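You operate a simulated robot arm through the tools that you are given. There is no shell and no other tool.

You run a simulated robot arm. Do the job below in one go: nothing can be reset, and whatever is moved stays where it is left.

JOB
Set the packer up for 12 kg sacks.
Fine: white switch to Target and key 12 kg, fine knob on 3, then white switch to Trim, key 100 g and leave it there; Zero the total; the mode switch stays at Off.

The check looks at the end state, three seconds after you hand in, the way a careful person would. Anything else that was tipped, shoved, dropped, spilled or broken makes it a failure.

ROBOT AND FRAMES
A 7-joint arm with a two-finger parallel gripper, fixed in place. Base frame: the origin is on the floor under the middle of its stand, x ahead of it, y to its left, z up. Readings come in mm, rad, newtons and seconds.
It reaches about 1479 mm from its shoulder. Its first joint turns from -2.897 to 2.897 rad. Payload 4.4 kg.
The tool frame sits at the grasp point between the pads (the TCP): z along the fingers, y along the line on which they close. The tips reach 23 mm beyond it. Largest opening 94 mm; finger width 38, thickness 10; the body of the gripper, 54 by 96 mm, starts 39 mm behind the TCP.
Orientation is told as [roll, pitch, yaw] about the base's x, y, z axes, in that order, counted from this pose: with the fingers straight down and closing along the base's y, the tool's x points along the base's -x, its y along +y and its z along -z.

CONTROLS
- The arm moves only by the tool servo_tool. Its arguments are lists of equal length, an entry for each row: "xyz": the shift along the tool's x, y, z in mm, a list of three; "delta_rot": the turn, a rotation vector about the tool's x, y, z in rad, a list of three. In form: {"xyz": [[tx, ty, tz], ...], "delta_rot": [[wx, wy, wz], ...]}. A call has 1 to 20 rows; each row shifts and turns the commanded pose from where the row before left it, along the tool's axes as they then stand. "claw" is the finger opening in mm, from 0 to 94, set as the call begins (left out, the last holds). A row lasts 0.2 s, in which the tool goes at most 50 mm and 0.15 rad; a call with a longer step from one row to the next is refused whole, and so is a gripper value outside its range. Where a pose cannot be reached the arm comes as near as it can. A force on the tool above 40 N (or 10 N above the force at the start of the call, whichever is more), or a blocked arm, ends the call early, and 0.2 s more pass. Each finger travels about 72 mm/s and halts on what it meets, pressing with about 23 N; the grip force reading is that of the motor and also rises with nothing between the fingers. The clock runs only during rows and for 0.2 s after the last one: add rows that do not move to give the fingers time. It gives the time, the measured TCP pose, the force on the tool (base axes), the opening and the grip force at its end, in the units of the frame above (readings bear some noise), with the torque about the TCP (base axes, N m) and any sound that the robot's microphone picked up, and new pictures: "show" is both (left out), scene, wrist or none.
- Cameras (640 x 400 px; columns grow to the right, rows downward): "scene" is fixed at [51.9, -503.4, 1744.7]; the picture's right is [0.78, -0.63, 0.00], its down [-0.33, -0.40, -0.85] and it looks along [0.54, 0.66, -0.52] (base axes); focal length 345 px, centre (320, 200). "wrist" rides on the gripper at [86, 16, -74] in the tool frame; the picture's right is [-0.18, 0.98, 0.00], its down [-0.58, -0.11, -0.81] and it looks along [-0.79, -0.15, 0.59] (tool axes); focal length 243 px, centre (320, 200). There is no depth. A picture from a camera that has moved, and an enlarged one, comes with that camera's place and axes in the base frame and with its lens. The place of the scene camera against the robot may be out by one fixed shift of up to 12 mm in any direction.
- close_up(camera, box): a new picture of the part [left, top, right, bottom] of that camera's present view, enlarged. The clock stands still meanwhile.
- close_job(): hands the job in; it is judged then, once.

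Places have to be worked out from the pictures, the camera data and where the tool is seen. Open the gripper and draw the arm clear of the work before you hand the job in, unless the task says otherwise.

The tools are called after "Request:" as a command line: name --argument value ..., lists and objects as JSON in quotes. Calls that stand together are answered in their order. servo_tool: Moves the arm, as the interface text tells. Its arguments: {"type":"object","properties":{"xyz":{"type":"array"},"delta_rot":{"type":"array"},"claw":{"type":"number"},"show":{"type":"string","enum":["both","scene","wrist","none"]}},"required":["xyz","delta_rot"]} The other tools are called the same way: close_up (camera, box) takes an enlarged picture of a part of a camera's view; close_job () hands the job in.

At the start:

```text
time: 0.0
eef_pos: [422.2, 325.0, 1263.5]
orientation: [0.001, -0.001, 0.0]
ft_force: [-0.7, 0.7, 0.9]
torque: [0.03, -0.01, -0.03]
opening: 94.0
grasp_force: 0.0
```

scene: 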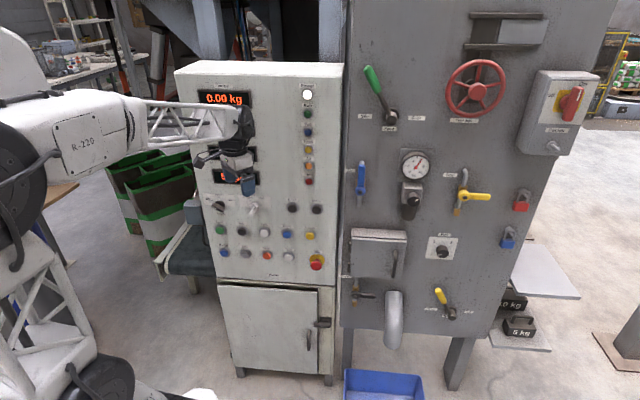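
wrist: 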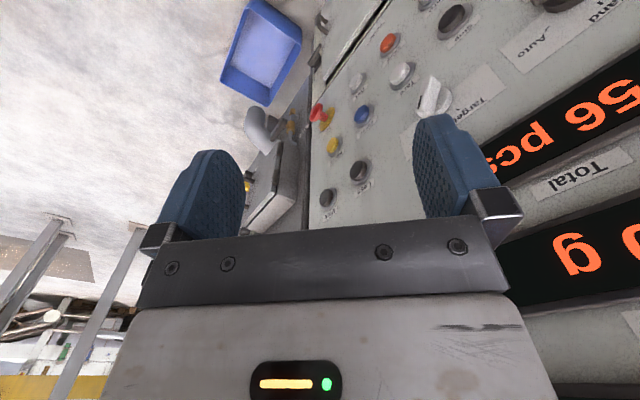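

I start by looking closely at the panel to read the labels and find the switches; nothing moves yet.

Request:
close_up --camera "scene" --box '[170, 60, 350, 172]'

Request:
close_up --camera "scene" --box '[190, 180, 350, 280]'

Request:
close_up --camera "wrist" --box '[300, 0, 640, 212]'

Request:
close_up --camera "scene" --box '[400, 160, 560, 260]'

```text
3.56 times, centred on (260, 116) of scene
camera zoom: at [51.9, -503.4, 1744.7], right [0.78, -0.63, 0.0], down [-0.33, -0.4, -0.85], along [0.54, 0.66, -0.52], focal length 1226 px, centre (533, 499)
```

zoom: 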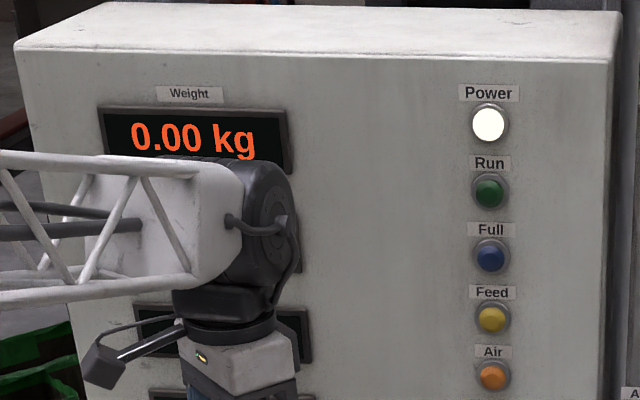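

```text
4.00 times, centred on (270, 230) of scene
camera zoom: at [51.9, -503.4, 1744.7], right [0.78, -0.63, 0.0], down [-0.33, -0.4, -0.85], along [0.54, 0.66, -0.52], focal length 1379 px, centre (520, 80)
```

zoom: 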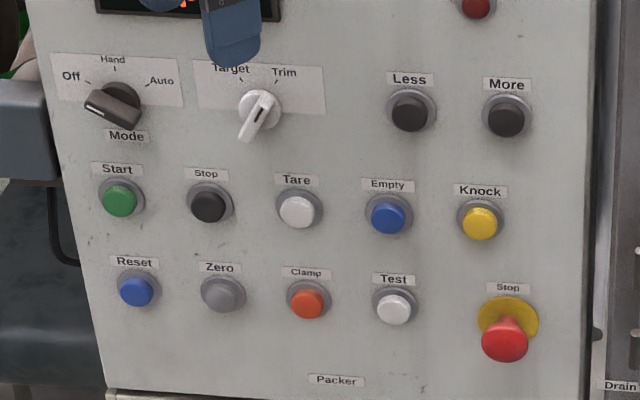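

```text
1.88 times, centred on (470, 106) of wrist
camera zoom: at [335.2, 342.1, 1338.1], right [0.18, 0.98, 0.0], down [0.58, -0.11, 0.81], along [0.79, -0.15, -0.59], focal length 457 px, centre (38, 377)
```

zoom: 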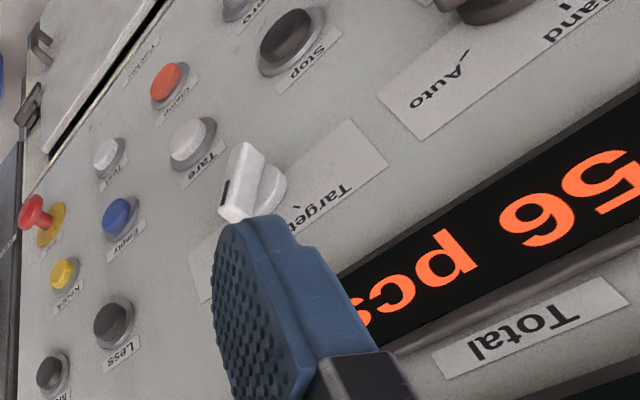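

```text
4.00 times, centred on (480, 210) of scene
camera zoom: at [51.9, -503.4, 1744.7], right [0.78, -0.63, 0.0], down [-0.33, -0.4, -0.85], along [0.54, 0.66, -0.52], focal length 1379 px, centre (-320, 160)
```

zoom: 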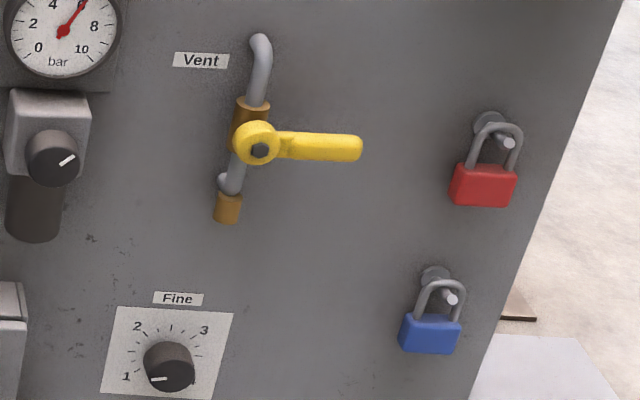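

The panel appears to face about 45° toward the robot, i.e. into direction (0.7, 0.7, 0), with the white switch around (530, 447, 1065). I turn the tool by 45° of yaw and start to pitch it up toward the panel, in free space, while looking at the result.

Request:
servo_tool --xyz '[[0, 0, 0], [0, 0, 0], [0, 0, 0], [0, 0, 0], [0, 0, 0], [0, 0, 0], [0, 0, 0], [0, 0, 0], [0, 0, 0], [0, 0, 0], [0, 0, 0]]' --delta_rot '[[0, 0, -0.15], [0, 0, -0.15], [0, 0, -0.15], [0, 0, -0.15], [0, 0, -0.15], [0, 0, -0.0354], [0, -0.15, 0], [0, -0.15, 0], [0, -0.15, 0], [0, -0.15, 0], [0, -0.15, 0]]'

```text
time: 2.4
eef_pos: [423.0, 323.9, 1263.3]
orientation: [0.0, -0.75, 0.787]
ft_force: [1.3, 0.6, -0.7]
torque: [0.0, 0.02, 0.0]
opening: 94.1
grasp_force: 0.1
camera wrist: at [329.9, 256.4, 1258.7], right [-0.6, 0.79, 0.13], down [-0.01, -0.17, 0.99], along [0.8, 0.59, 0.11], focal length 243 px, centre (320, 200)
```

scene: 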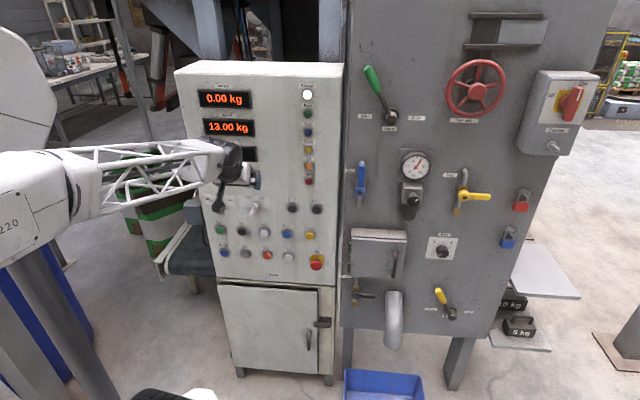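
wrist: 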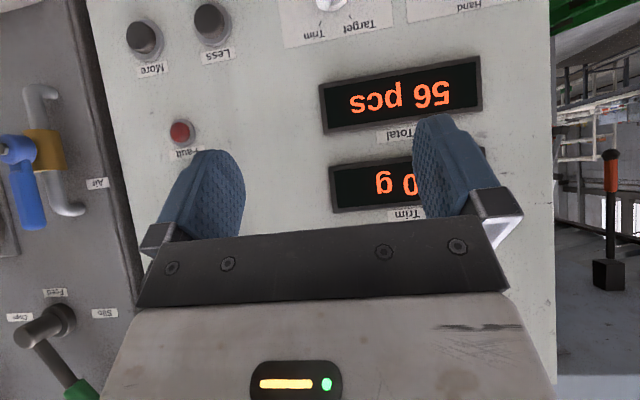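

The panel now fills the wrist view: there are displays for Weight, Target (13.00 kg), Trim and Total (56 pcs). I take enlarged pictures to read them and the white switch's present position.

Request:
close_up --camera "scene" --box '[180, 70, 340, 170]'

Request:
close_up --camera "scene" --box '[200, 190, 280, 240]'

Request:
close_up --camera "wrist" --box '[100, 0, 560, 220]'

Request:
close_up --camera "scene" --box '[415, 225, 479, 265]'

```text
4.00 times, centred on (260, 120) of scene
camera zoom: at [51.9, -503.4, 1744.7], right [0.78, -0.63, 0.0], down [-0.33, -0.4, -0.85], along [0.54, 0.66, -0.52], focal length 1379 px, centre (560, 520)
```

zoom: 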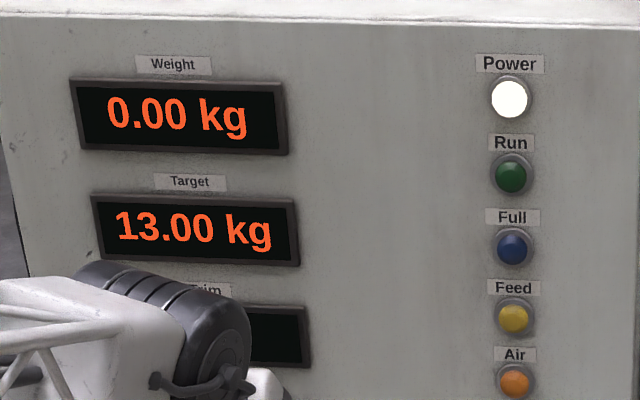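

```text
8.00 times, centred on (240, 215) of scene
camera zoom: at [51.9, -503.4, 1744.7], right [0.78, -0.63, 0.0], down [-0.33, -0.4, -0.85], along [0.54, 0.66, -0.52], focal length 2758 px, centre (960, 80)
```

zoom: 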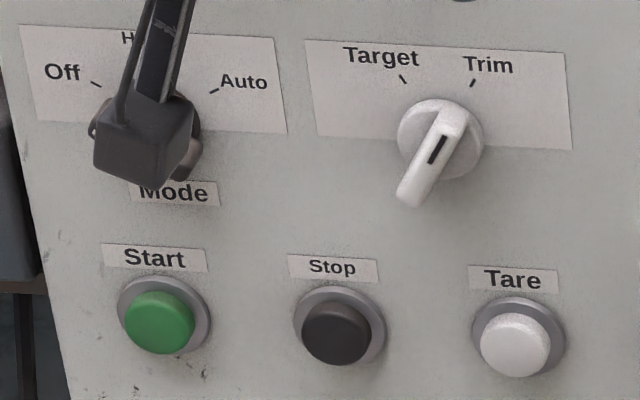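

```text
1.39 times, centred on (330, 110) of wrist
camera zoom: at [329.9, 256.4, 1258.7], right [-0.6, 0.79, 0.13], down [-0.01, -0.17, 0.99], along [0.8, 0.59, 0.11], focal length 338 px, centre (306, 325)
```

zoom: 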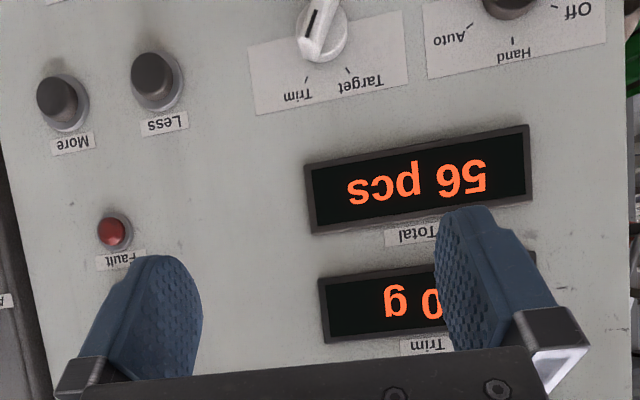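

```text
10.00 times, centred on (447, 245) of scene
camera zoom: at [51.9, -503.4, 1744.7], right [0.78, -0.63, 0.0], down [-0.33, -0.4, -0.85], along [0.54, 0.66, -0.52], focal length 3447 px, centre (-950, -250)
```

zoom: 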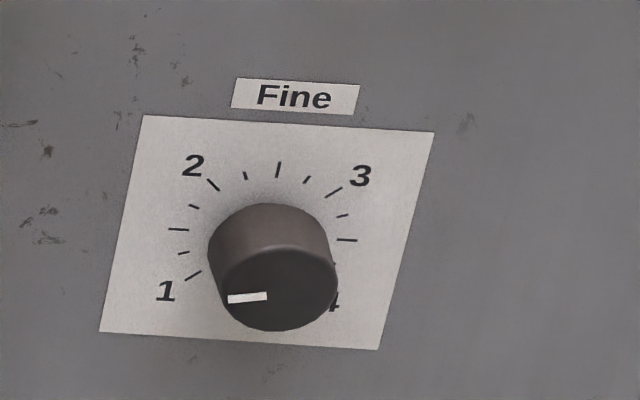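

The white switch is on Trim now, Target reads 13.00 kg, Total 56 pcs, and the Fine knob is near 1. I finish pitching the tool to horizontal so the fingers face the panel squarely, and look again.

Request:
servo_tool --xyz '[[0, 0, 0], [0, 0, 0], [0, 0, 0], [0, 0, 0], [0, 0, 0], [0, 0, 0]]' --delta_rot '[[0, -0.14, 0], [0, -0.14, 0], [0, -0.14, 0], [0, -0.14, 0], [0, -0.14, 0], [0, -0.12, 0]]'

```text
time: 4.0
eef_pos: [454.4, 351.1, 1186.5]
orientation: [0.106, -1.374, 0.692]
ft_force: [-0.5, 0.0, 0.9]
torque: [-0.04, 0.01, -0.01]
opening: 94.3
grasp_force: 0.0
out of reach, approached as far as the arm can: row 6
stopped in row 6: the arm was blocked; the commanded pose is now the measured one
camera wrist: at [379.5, 300.5, 1116.8], right [-0.67, 0.71, 0.2], down [-0.39, -0.57, 0.72], along [0.63, 0.41, 0.66], focal length 243 px, centre (320, 200)
```

scene: 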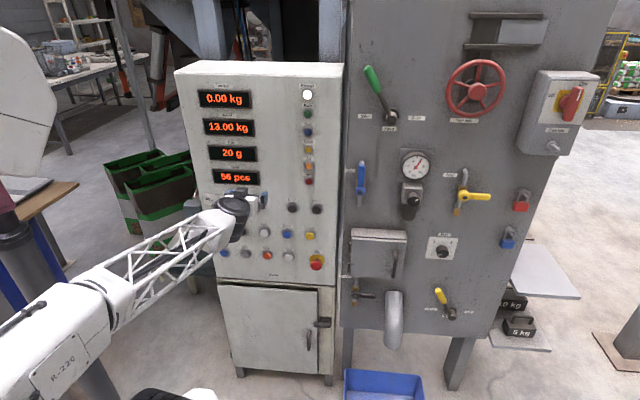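
wrist: 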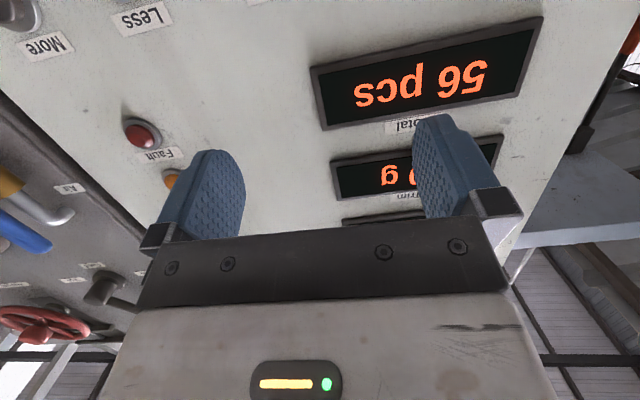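

The arm hit its limit pulling back so near its base, but it stayed clear: the tool is at about 11° below horizontal, 100+ mm from the panel. From two wrist views I place the Fault lamp at about (672, 312, 1189), so the panel plane is near 0.707·(x+y)=700 and the white switch near u=55, z=1070. I move down and a bit forward in front of the white switch.

Request:
servo_tool --xyz '[[12.9, 2.0, 6.4], [12.9, 2.0, 6.4], [12.9, 2.0, 6.4], [12.9, 2.0, 6.4], [12.9, 2.0, 6.4], [12.9, 2.0, 6.4], [12.9, 2.0, 6.4], [12.9, 2.0, 6.4]]' --delta_rot '[[0, 0, 0], [0, 0, 0], [0, 0, 0], [0, 0, 0], [0, 0, 0], [0, 0, 0], [0, 0, 0], [0, 0, 0]]'

```text
time: 5.8
eef_pos: [462.5, 385.1, 1077.4]
orientation: [0.106, -1.374, 0.691]
ft_force: [-0.3, -0.2, 0.8]
torque: [0.02, -0.02, 0.03]
opening: 94.3
grasp_force: 0.0
camera wrist: at [386.8, 334.7, 1006.5], right [-0.67, 0.71, 0.2], down [-0.39, -0.57, 0.72], along [0.63, 0.41, 0.66], focal length 243 px, centre (320, 200)
```

scene: 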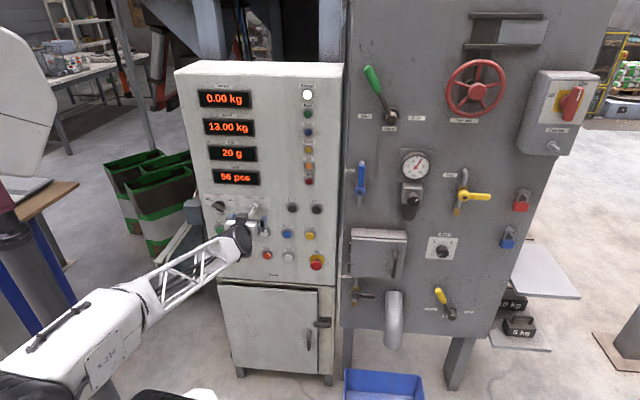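
wrist: 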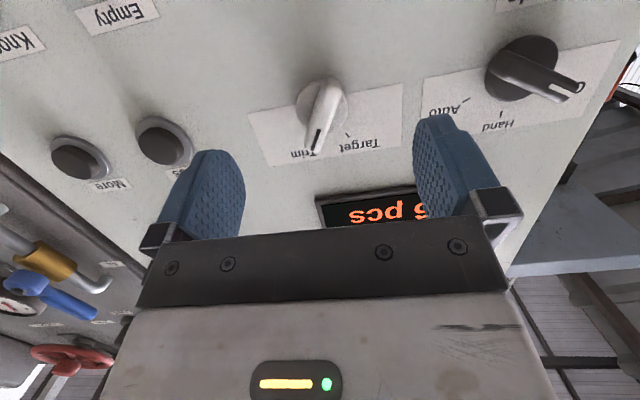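

The move went well and the white switch sits right ahead between the fingers. I try to straighten the tool to be square with the panel.

Request:
servo_tool --xyz '[[0, 0, 0], [0, 0, 0], [0, 0, 0]]' --delta_rot '[[0.0, -0.06, 0], [0.0, -0.06, 0], [0, -0.06, 0]]'

Request:
close_up --camera "wrist" --box '[200, 40, 440, 190]'

Request:
close_up --camera "scene" --box '[200, 190, 280, 240]'

```text
time: 6.6
eef_pos: [462.0, 384.7, 1077.3]
orientation: [0.95, -1.546, -0.15]
ft_force: [-0.6, -0.5, -0.7]
torque: [0.0, 0.0, 0.02]
opening: 94.1
grasp_force: 0.1
camera wrist: at [397.1, 344.2, 992.0], right [-0.7, 0.68, 0.2], down [-0.47, -0.66, 0.59], along [0.54, 0.32, 0.78], focal length 243 px, centre (320, 200)
```

scene: 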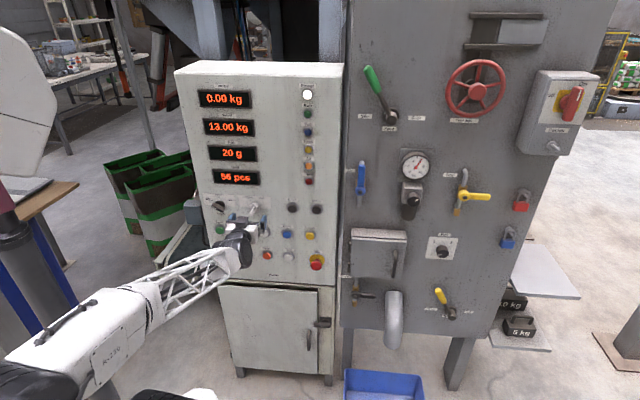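
wrist: 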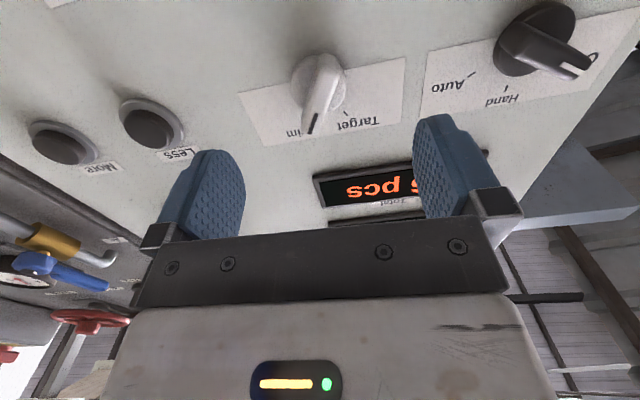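

```text
2.67 times, centred on (320, 115) of wrist
camera zoom: at [397.1, 344.2, 992.0], right [-0.7, 0.68, 0.2], down [-0.47, -0.66, 0.59], along [0.54, 0.32, 0.78], focal length 647 px, centre (320, 427)
```

zoom: 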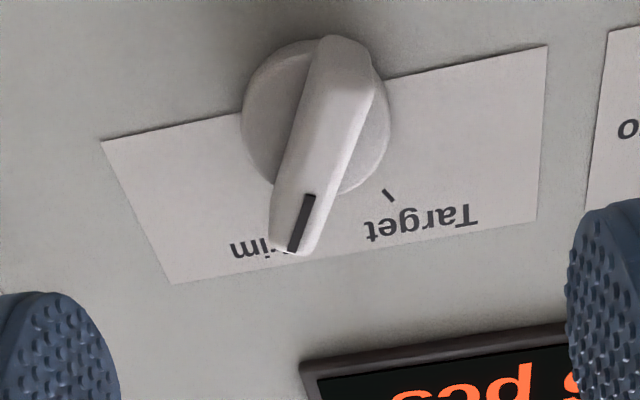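

```text
8.00 times, centred on (240, 215) of scene
camera zoom: at [51.9, -503.4, 1744.7], right [0.78, -0.63, 0.0], down [-0.33, -0.4, -0.85], along [0.54, 0.66, -0.52], focal length 2758 px, centre (960, 80)
```

zoom: 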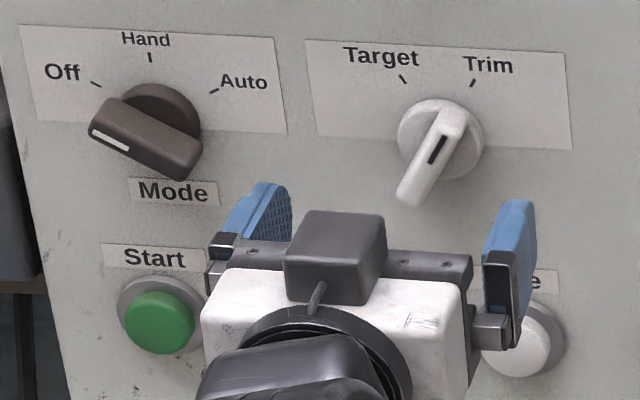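

The tool is now nearly square (tool z ≈ (0.70, 0.72, −0.01)) and its axis passes within about 2 mm of the white switch's centre; the lever points at Trim (≈30° clockwise) with its front at about w=662. I partly close the fingers and roll 30° so that the pads stand parallel to the lever.

Request:
servo_tool --xyz '[[0, 0, 0], [0, 0, 0], [0, 0, 0], [0, 0, 0]]' --delta_rot '[[0, 0, 0.131], [0, 0, 0.131], [0, 0, 0.131], [0, 0, 0.131]]' --claw 46

Request:
close_up --camera "wrist" --box '[200, 20, 440, 170]'

Request:
close_up --camera "scene" --box '[200, 190, 280, 240]'

```text
time: 7.6
eef_pos: [463.1, 385.0, 1077.0]
orientation: [1.54, -1.025, -0.745]
ft_force: [0.4, -0.9, 0.3]
torque: [-0.01, -0.05, -0.01]
opening: 46.1
grasp_force: 0.1
camera wrist: at [368.0, 372.9, 1013.0], right [-0.53, 0.53, 0.67], down [-0.27, -0.85, 0.45], along [0.8, 0.06, 0.59], focal length 243 px, centre (320, 200)
```

scene: 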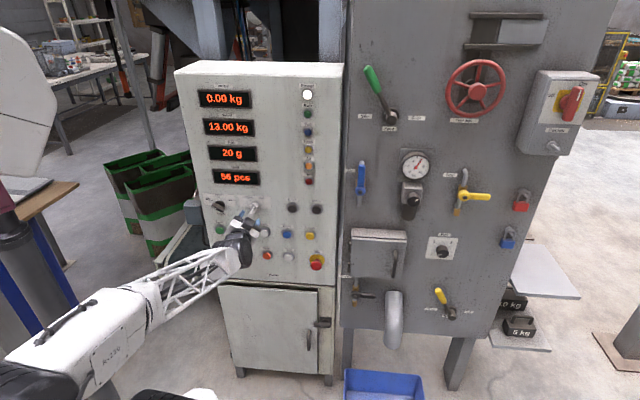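
wrist: 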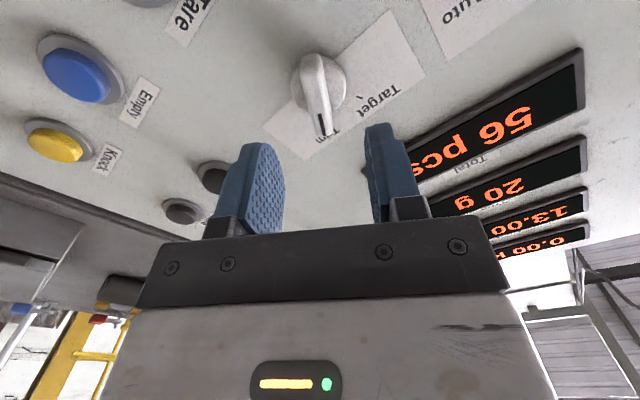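

```text
2.67 times, centred on (320, 95) of wrist
camera zoom: at [368.0, 372.9, 1013.0], right [-0.53, 0.53, 0.67], down [-0.27, -0.85, 0.45], along [0.8, 0.06, 0.59], focal length 647 px, centre (320, 480)
```

zoom: 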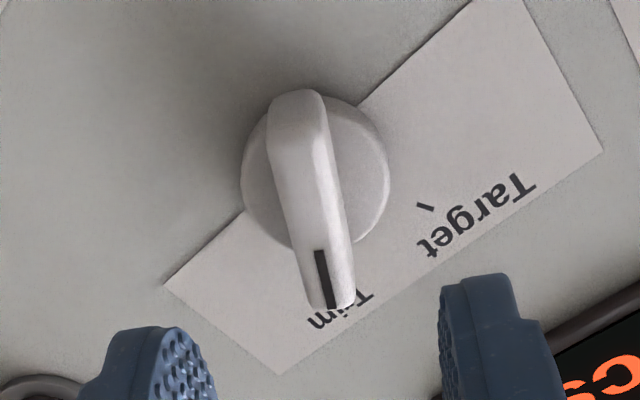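

```text
8.00 times, centred on (240, 215) of scene
camera zoom: at [51.9, -503.4, 1744.7], right [0.78, -0.63, 0.0], down [-0.33, -0.4, -0.85], along [0.54, 0.66, -0.52], focal length 2758 px, centre (960, 80)
```

zoom: 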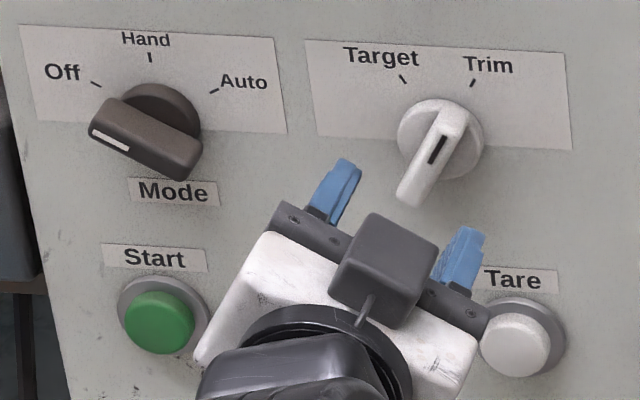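

The pads are parallel to the lever and centred within about a millimetre. I go straight in by 55 mm so the tips straddle the lever, stopping short of the collar.

Request:
servo_tool --xyz '[[0, 0, 11], [0, 0, 11], [0, 0, 11], [0, 0, 11], [0, 0, 11]]' --delta_rot '[[0, 0, 0], [0, 0, 0], [0, 0, 0], [0, 0, 0], [0, 0, 0]]'

Request:
close_up --camera "wrist" --box '[200, 20, 440, 170]'

Request:
close_up --camera "scene" --box '[200, 190, 280, 240]'

```text
time: 8.8
eef_pos: [504.7, 418.7, 1077.6]
orientation: [1.539, -1.026, -0.736]
ft_force: [0.0, 0.3, -0.6]
torque: [0.01, 0.0, 0.0]
opening: 46.0
grasp_force: 0.0
out of reach, approached as far as the arm can: row 3, 5
camera wrist: at [409.5, 406.2, 1014.3], right [-0.53, 0.52, 0.67], down [-0.27, -0.85, 0.45], along [0.8, 0.06, 0.59], focal length 243 px, centre (320, 200)
```

scene: 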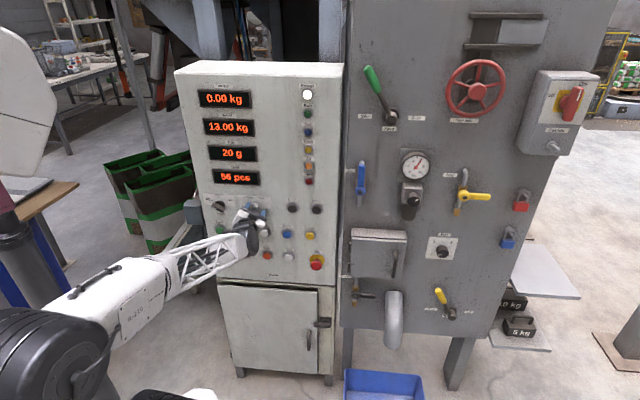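
wrist: 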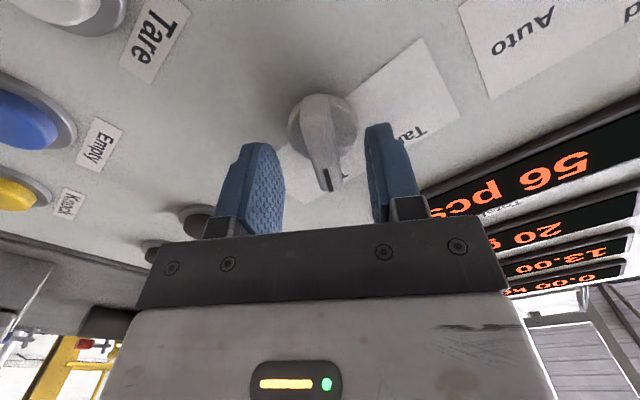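

```text
2.67 times, centred on (320, 95) of wrist
camera zoom: at [409.5, 406.2, 1014.3], right [-0.53, 0.52, 0.67], down [-0.27, -0.85, 0.45], along [0.8, 0.06, 0.59], focal length 647 px, centre (320, 480)
```

zoom: 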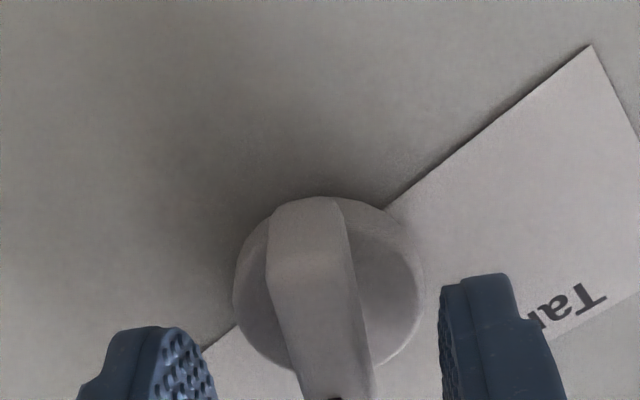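

```text
8.00 times, centred on (240, 215) of scene
camera zoom: at [51.9, -503.4, 1744.7], right [0.78, -0.63, 0.0], down [-0.33, -0.4, -0.85], along [0.54, 0.66, -0.52], focal length 2758 px, centre (960, 80)
```

zoom: 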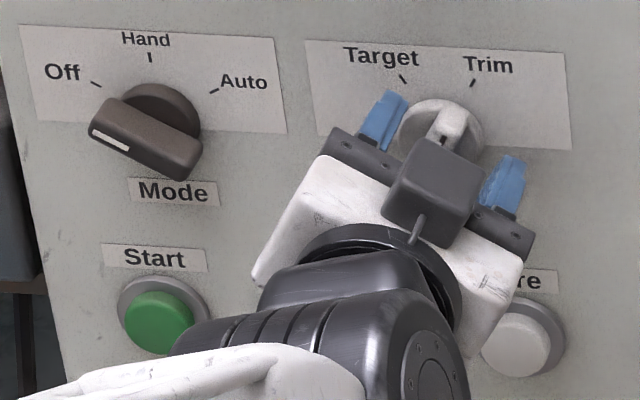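

The tips now straddle the lever (tip about 6–7 mm past its face); the arm reports some reach limits and sits about 4 mm off to one side, still with clear space. I nudge over 4 mm and narrow the fingers around the lever without clamping it.

Request:
servo_tool --xyz '[[0, 2, 0], [0, 2, 0], [0, 0, 0]]' --delta_rot '[[0, 0, 0], [0, 0, 0], [0, 0, 0]]' --claw 26

Request:
close_up --camera "wrist" --box '[200, 60, 440, 210]'

```text
time: 9.6
eef_pos: [504.4, 418.7, 1078.9]
orientation: [1.537, -1.026, -0.737]
ft_force: [-0.2, 0.3, -0.1]
torque: [0.03, 0.05, 0.04]
opening: 25.9
grasp_force: 0.1
camera wrist: at [409.6, 406.3, 1015.5], right [-0.53, 0.52, 0.67], down [-0.27, -0.85, 0.45], along [0.8, 0.06, 0.59], focal length 243 px, centre (320, 200)
```

scene: 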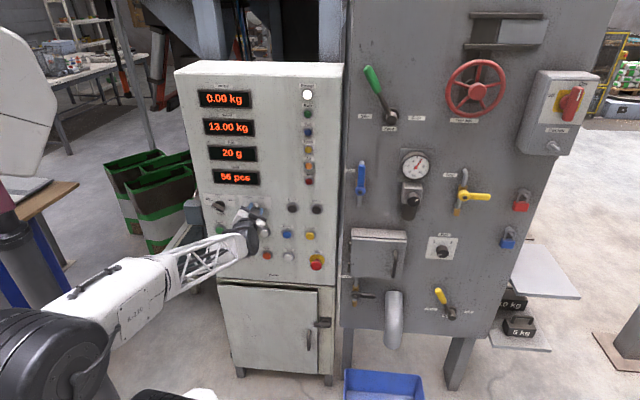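
wrist: 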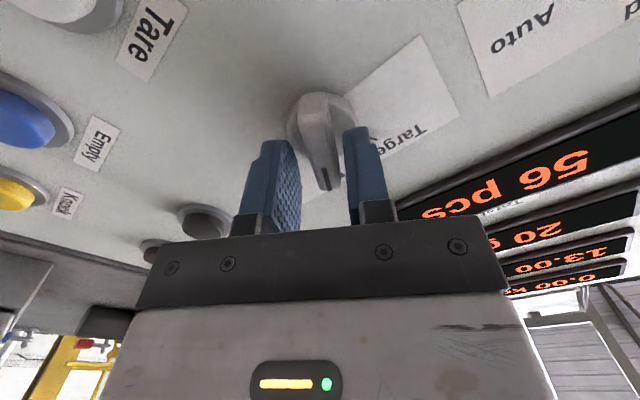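

```text
2.67 times, centred on (320, 135) of wrist
camera zoom: at [409.6, 406.3, 1015.5], right [-0.53, 0.52, 0.67], down [-0.27, -0.85, 0.45], along [0.8, 0.06, 0.59], focal length 647 px, centre (320, 373)
```

zoom: 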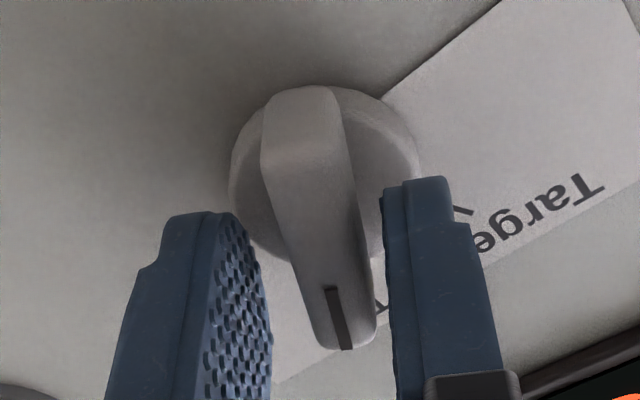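

The lever is well centred between the pads. I narrow a little more to 19 mm and begin turning counter-clockwise toward Target in small steps.

Request:
servo_tool --xyz '[[0, 0, 0], [0, 0, 0], [0, 0, 0], [0, 0, 0]]' --delta_rot '[[0, 0, 0], [0, 0, -0.1], [0, 0, -0.1], [0, 0, -0.1]]' --claw 19

Request:
close_up --camera "wrist" --box '[200, 60, 440, 210]'

```text
time: 10.6
eef_pos: [505.7, 417.7, 1081.9]
orientation: [1.505, -1.325, -0.702]
ft_force: [-3.6, 3.0, 3.7]
torque: [0.06, 0.01, 0.03]
opening: 21.6
grasp_force: 2.9
camera wrist: at [425.9, 390.5, 1002.2], right [-0.65, 0.63, 0.42], down [-0.38, -0.75, 0.55], along [0.66, 0.2, 0.72], focal length 243 px, centre (320, 200)
```

scene: 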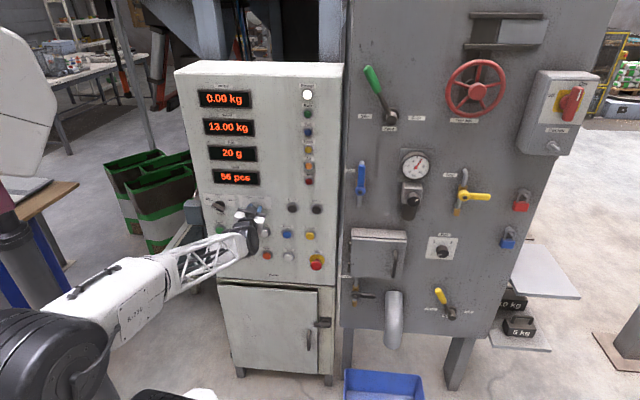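
wrist: 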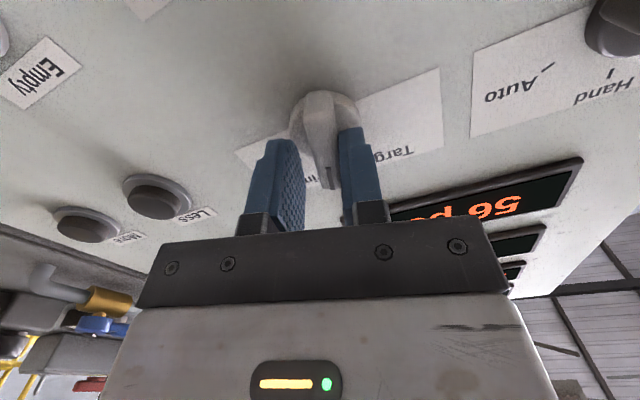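

```text
2.67 times, centred on (320, 135) of wrist
camera zoom: at [425.9, 390.5, 1002.2], right [-0.65, 0.63, 0.42], down [-0.38, -0.75, 0.55], along [0.66, 0.2, 0.72], focal length 647 px, centre (320, 373)
```

zoom: 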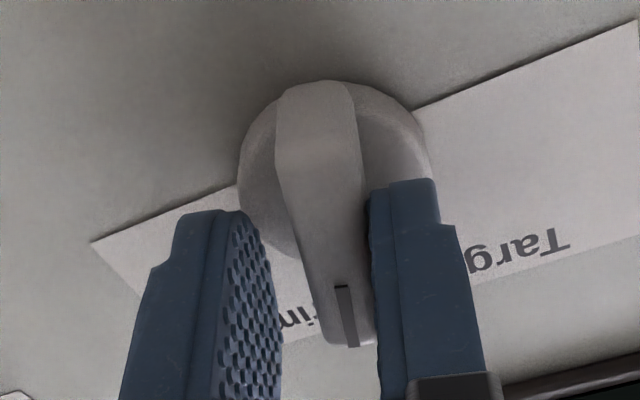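

The left-hand pad now bears lightly on the lever (force about 6 N) while the arm drifts a few millimetres right and up of the commanded spot. I keep turning counter-clockwise in small steps, watching the force.

Request:
servo_tool --xyz '[[0, 0, 0], [0, 0, 0], [0, 0, 0], [0, 0, 0]]' --delta_rot '[[0, 0, -0.1], [0, 0, -0.1], [0, 0, -0.1], [0, 0, 0]]'

Request:
close_up --camera "wrist" --box '[200, 60, 440, 210]'

```text
time: 11.6
eef_pos: [505.0, 418.0, 1080.7]
orientation: [-1.284, -1.516, 2.089]
ft_force: [-9.7, 9.5, 3.7]
torque: [0.15, -0.01, 0.12]
opening: 25.1
grasp_force: 6.6
camera wrist: at [444.2, 373.3, 994.5], right [-0.71, 0.69, 0.13], down [-0.5, -0.63, 0.6], along [0.49, 0.36, 0.79], focal length 243 px, centre (320, 200)
```

scene: 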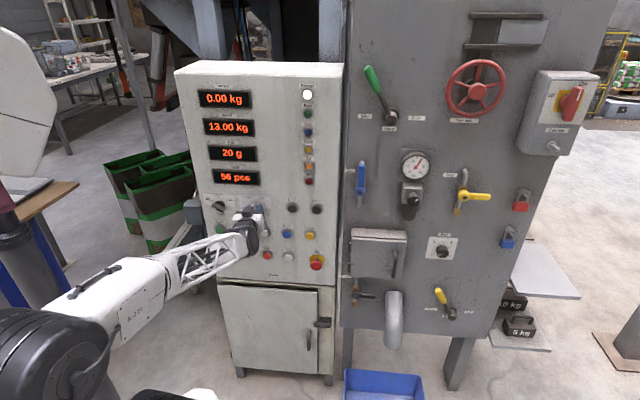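
wrist: 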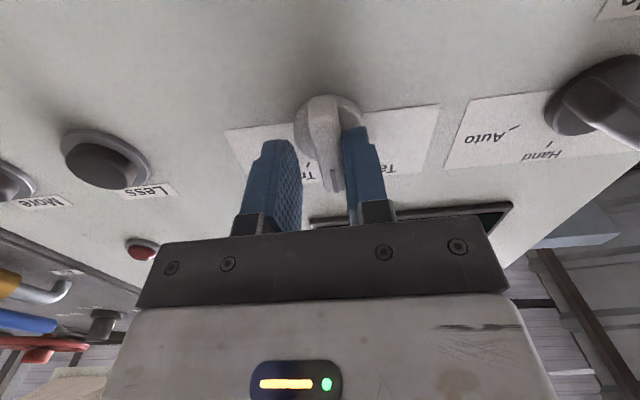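

```text
2.67 times, centred on (320, 135) of wrist
camera zoom: at [444.2, 373.3, 994.5], right [-0.71, 0.69, 0.13], down [-0.5, -0.63, 0.6], along [0.49, 0.36, 0.79], focal length 647 px, centre (320, 373)
```

zoom: 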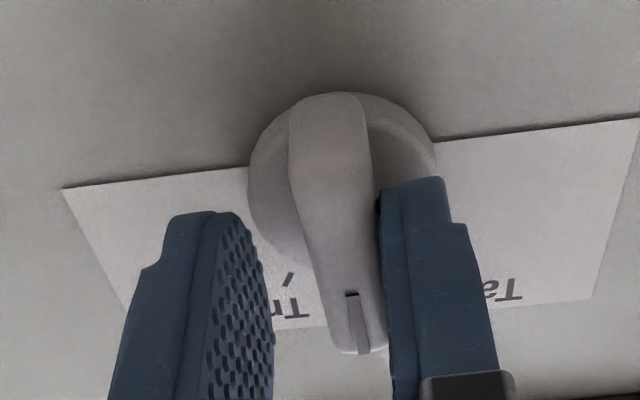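

The lever has turned to about the middle, with the Trim tick showing. The tool sits too far right (13 N side load), so I shift 6 mm along tool +y to centre on the pivot before turning further.

Request:
servo_tool --xyz '[[0, 2, 0], [0, 2, 0], [0, 2, 0], [0, 0, 0]]' --delta_rot '[[0, 0, 0], [0, 0, 0], [0, 0, 0], [0, 0, 0]]' --claw 22

Request:
close_up --camera "wrist" --box '[200, 60, 440, 210]'

```text
time: 12.6
eef_pos: [504.8, 419.0, 1081.1]
orientation: [-1.27, -1.513, 2.078]
ft_force: [-3.6, 4.4, -2.6]
torque: [-0.01, 0.04, 0.02]
opening: 24.8
grasp_force: 2.2
out of reach, approached as far as the arm can: row 1, 3
camera wrist: at [443.6, 373.4, 994.7], right [-0.71, 0.69, 0.13], down [-0.5, -0.63, 0.6], along [0.49, 0.36, 0.79], focal length 243 px, centre (320, 200)
```

scene: 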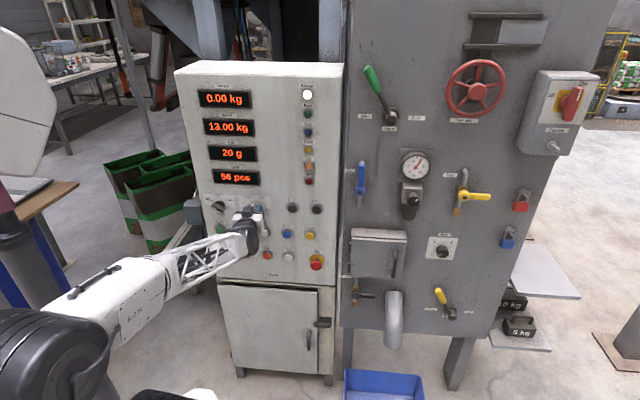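
wrist: 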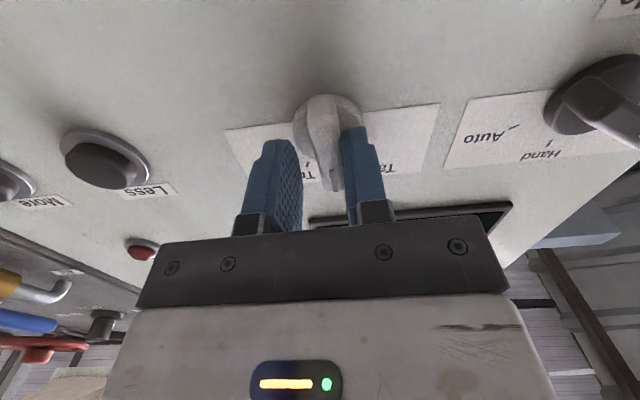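

```text
2.67 times, centred on (320, 135) of wrist
camera zoom: at [443.6, 373.4, 994.7], right [-0.71, 0.69, 0.13], down [-0.5, -0.63, 0.6], along [0.49, 0.36, 0.79], focal length 647 px, centre (320, 373)
```

zoom: 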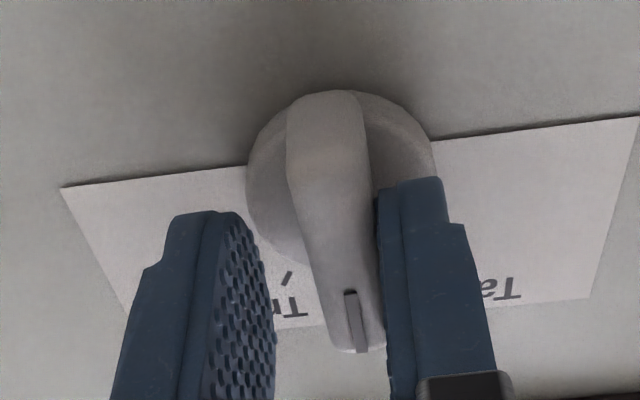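

The arm is at some joint limit sideways, but the side force has dropped to about 6 N and the lever keeps its place. Rotation still works, so I continue to turn counter-clockwise.

Request:
servo_tool --xyz '[[0, 0, 0], [0, 0, 0], [0, 0, 0], [0, 0, 0]]' --delta_rot '[[0, 0, -0.1], [0, 0, -0.1], [0, 0, -0.1], [0, 0, 0]]' --claw 22

Request:
close_up --camera "wrist" --box '[200, 60, 440, 210]'

```text
time: 13.1
eef_pos: [506.3, 410.7, 1088.8]
orientation: [-1.442, -1.382, 2.26]
ft_force: [-32.8, 21.6, 0.6]
torque: [0.55, 0.14, 0.67]
opening: 39.4
grasp_force: 19.6
out of reach, approached as far as the arm can: row 1, 2
stopped in row 2: the force on the tool passed its limit at 54 N (the readings are from after the stop); the commanded pose is now the measured one
camera wrist: at [453.1, 357.1, 1002.6], right [-0.73, 0.68, 0.0], down [-0.54, -0.58, 0.61], along [0.42, 0.45, 0.79], focal length 243 px, centre (320, 200)
```

scene: 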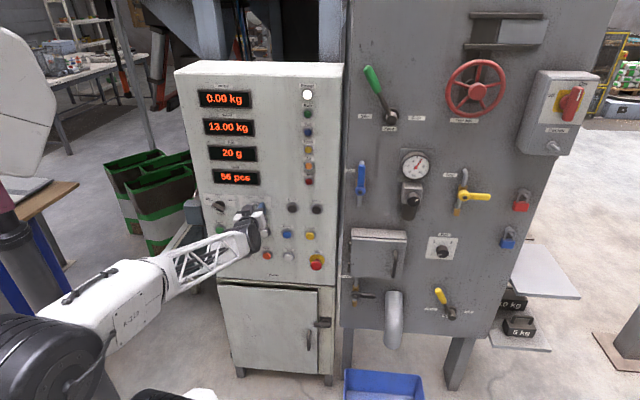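
wrist: 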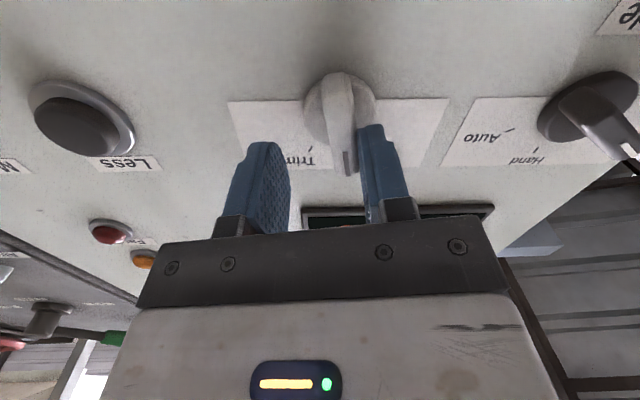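

```text
2.67 times, centred on (320, 135) of wrist
camera zoom: at [453.1, 357.1, 1002.6], right [-0.73, 0.68, 0.0], down [-0.54, -0.58, 0.61], along [0.42, 0.45, 0.79], focal length 647 px, centre (320, 373)
```

zoom: 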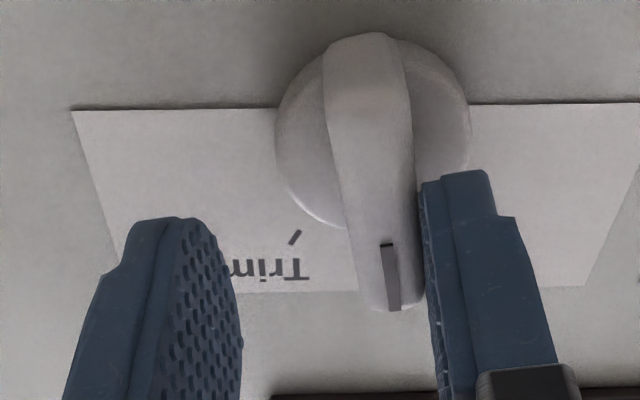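

The force limit tripped: the arm was forced off sideways by its own joint limit while the lever is about mid-way. I open the fingers to release the lever and back straight out to find a better arm posture.

Request:
servo_tool --xyz '[[0, 0, 0], [0, 0, 0], [0, 0, -8], [0, 0, -12], [0, 0, -12], [0, 0, -12], [0, 0, -10]]' --delta_rot '[[0, 0, 0], [0, 0, 0], [0, 0, 0], [0, 0, 0], [0, 0, 0], [0, 0, 0], [0, 0, 0]]' --claw 60

Request:
close_up --camera "scene" --box '[200, 190, 280, 240]'

```text
time: 14.7
eef_pos: [470.6, 371.8, 1090.6]
orientation: [-1.439, -1.383, 2.255]
ft_force: [-0.2, -0.4, 0.2]
torque: [0.01, -0.02, 0.01]
opening: 59.9
grasp_force: 0.0
camera wrist: at [416.5, 317.5, 1003.9], right [-0.73, 0.69, 0.0], down [-0.54, -0.57, 0.61], along [0.42, 0.45, 0.79], focal length 243 px, centre (320, 200)
```

scene: 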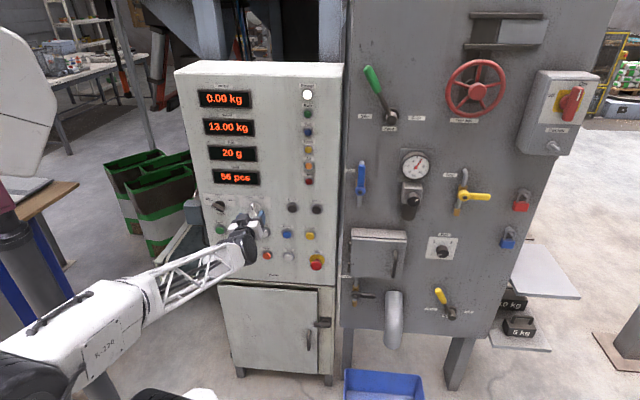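
wrist: 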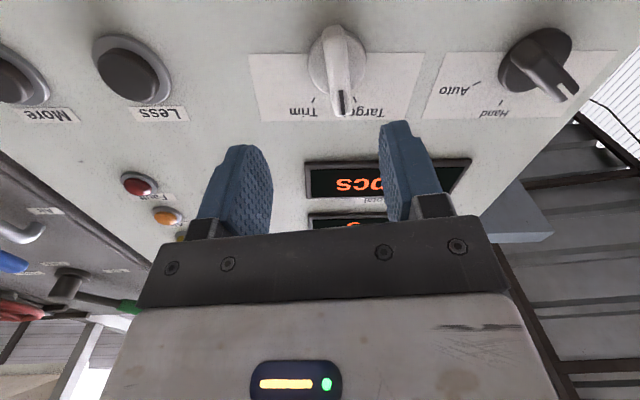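

```text
8.00 times, centred on (240, 215) of scene
camera zoom: at [51.9, -503.4, 1744.7], right [0.78, -0.63, 0.0], down [-0.33, -0.4, -0.85], along [0.54, 0.66, -0.52], focal length 2758 px, centre (960, 80)
```

zoom: 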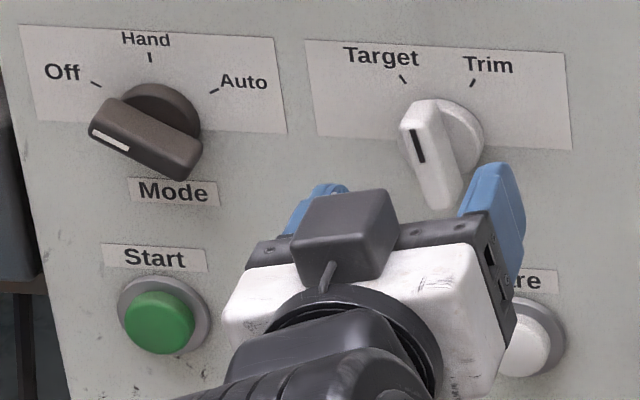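

The lever now seems to have snapped over toward Target. I take enlarged wrist and scene pictures to check.

Request:
close_up --camera "wrist" --box '[250, 10, 426, 120]'

Request:
close_up --camera "scene" --box '[236, 192, 276, 217]'

```text
3.64 times, centred on (338, 65) of wrist
camera zoom: at [416.5, 317.5, 1003.9], right [-0.73, 0.69, 0.0], down [-0.54, -0.57, 0.61], along [0.42, 0.45, 0.79], focal length 882 px, centre (254, 691)
```

zoom: 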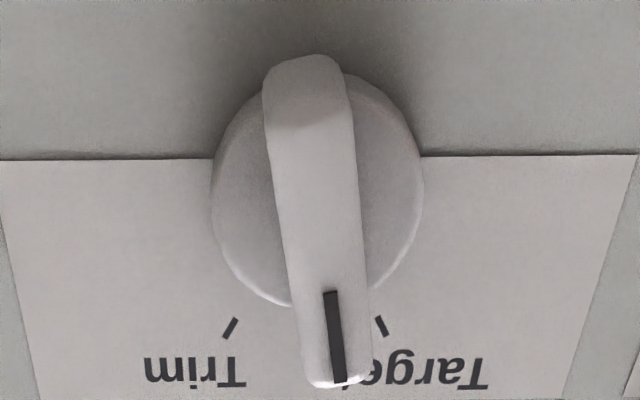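

```text
16.00 times, centred on (256, 204) of scene
camera zoom: at [51.9, -503.4, 1744.7], right [0.78, -0.63, 0.0], down [-0.33, -0.4, -0.85], along [0.54, 0.66, -0.52], focal length 5516 px, centre (1344, 128)
```

zoom: 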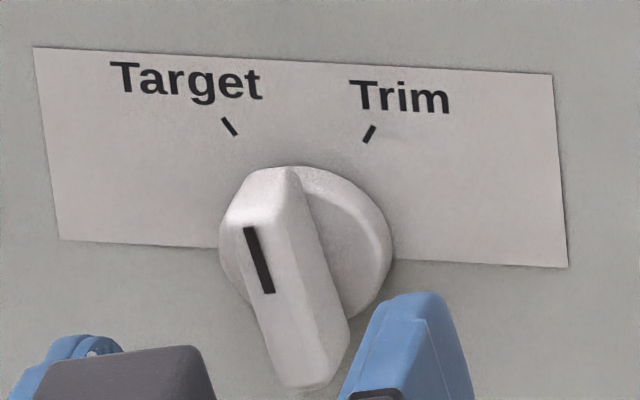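

By projection the lever is at about −10° (Target mark is at about −27°), pivot at u≈53, z≈1074.5, so it needs pushing further. I close the fingers, take out the roll and dip the tool about 14° so the wrist gets off its limit, still 80 mm away from the panel.

Request:
servo_tool --xyz '[[0, 0, 0], [0, 0, 0], [0, 0, 0], [0, 0, 0], [0, 0, 0]]' --delta_rot '[[0, 0, 0.094], [0, 0, 0.093], [0, 0.11, 0], [0, 0.11, 0], [0, 0, 0]]' --claw 0

```text
time: 15.9
eef_pos: [469.6, 372.5, 1090.7]
orientation: [-0.003, -1.325, 0.817]
ft_force: [-0.3, -0.7, 0.5]
torque: [-0.01, 0.0, 0.0]
opening: 0.0
grasp_force: 22.1
camera wrist: at [393.3, 316.6, 1025.0], right [-0.68, 0.71, 0.18], down [-0.36, -0.54, 0.76], along [0.63, 0.46, 0.63], focal length 243 px, centre (320, 200)
```

scene: 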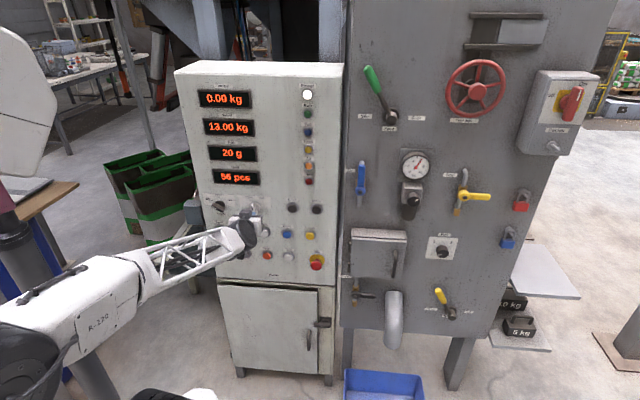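
wrist: 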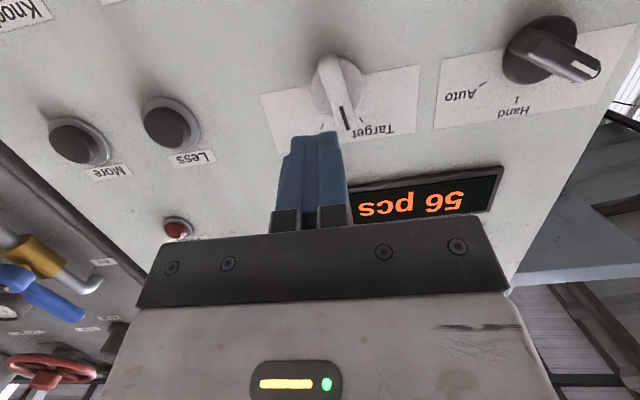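

The posture is clean now (14° dip, heading 46.8°). I move the closed fingers to the right of the lever's upper end (TCP u=76, z=1106) and then forward so the tips come level with the lever.

Request:
servo_tool --xyz '[[-8, -3.7, 0.2], [-7.9, -3.7, 0.2], [-2.7, -0.4, 10.9], [-2.7, -0.4, 10.9], [-2.7, -0.4, 10.9], [-2.7, -0.3, 10.8]]' --delta_rot '[[0, 0, 0], [0, 0, 0], [0, 0, 0], [0, 0, 0], [0, 0, 0], [0, 0, 0]]'

Request:
close_up --camera "wrist" --box '[200, 40, 440, 190]'

Request:
close_up --camera "scene" --box '[220, 180, 300, 230]'

```text
time: 17.3
eef_pos: [509.6, 399.9, 1105.7]
orientation: [-0.003, -1.326, 0.818]
ft_force: [0.0, 0.5, -0.1]
torque: [0.03, 0.03, 0.01]
opening: 0.0
grasp_force: 23.3
camera wrist: at [433.7, 345.0, 1039.9], right [-0.68, 0.71, 0.18], down [-0.36, -0.54, 0.76], along [0.63, 0.46, 0.63], focal length 243 px, centre (320, 200)
```

scene: 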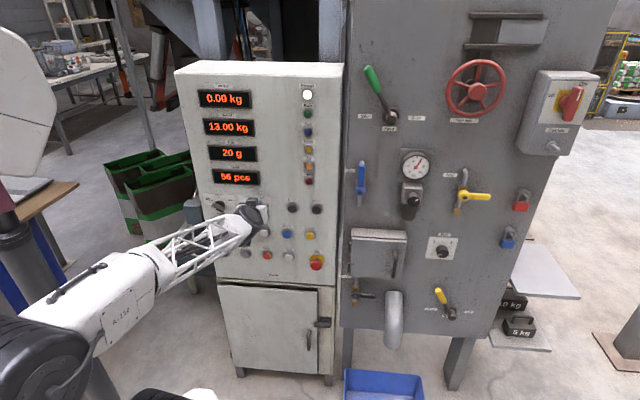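
wrist: 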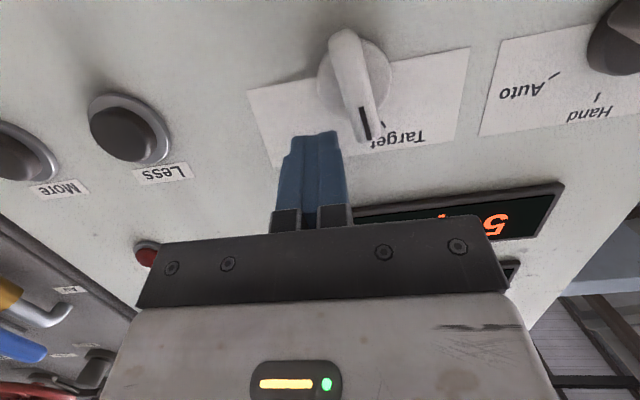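

```text
2.67 times, centred on (320, 115) of wrist
camera zoom: at [433.7, 345.0, 1039.9], right [-0.68, 0.71, 0.18], down [-0.36, -0.54, 0.76], along [0.63, 0.46, 0.63], focal length 647 px, centre (320, 427)
```

zoom: 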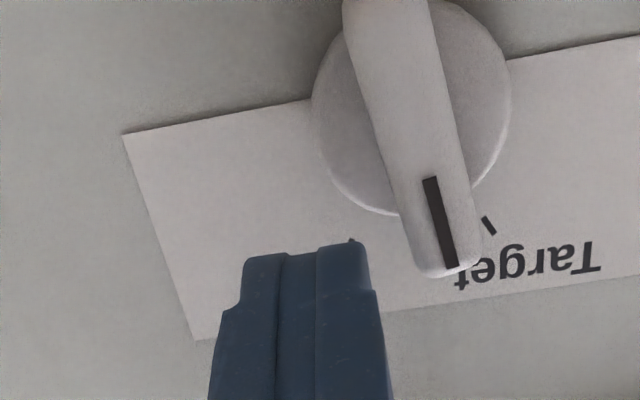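

```text
8.00 times, centred on (260, 205) of scene
camera zoom: at [51.9, -503.4, 1744.7], right [0.78, -0.63, 0.0], down [-0.33, -0.4, -0.85], along [0.54, 0.66, -0.52], focal length 2758 px, centre (800, 160)
```

zoom: 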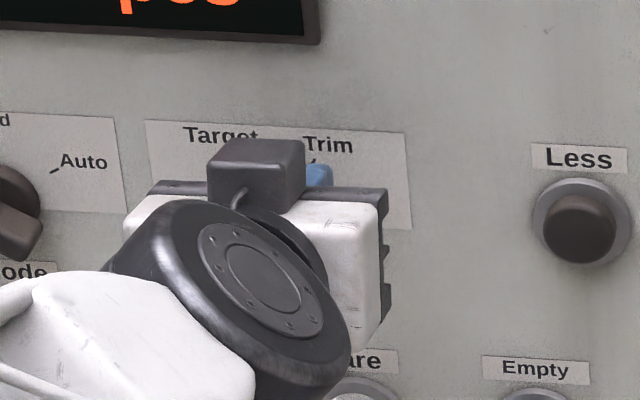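

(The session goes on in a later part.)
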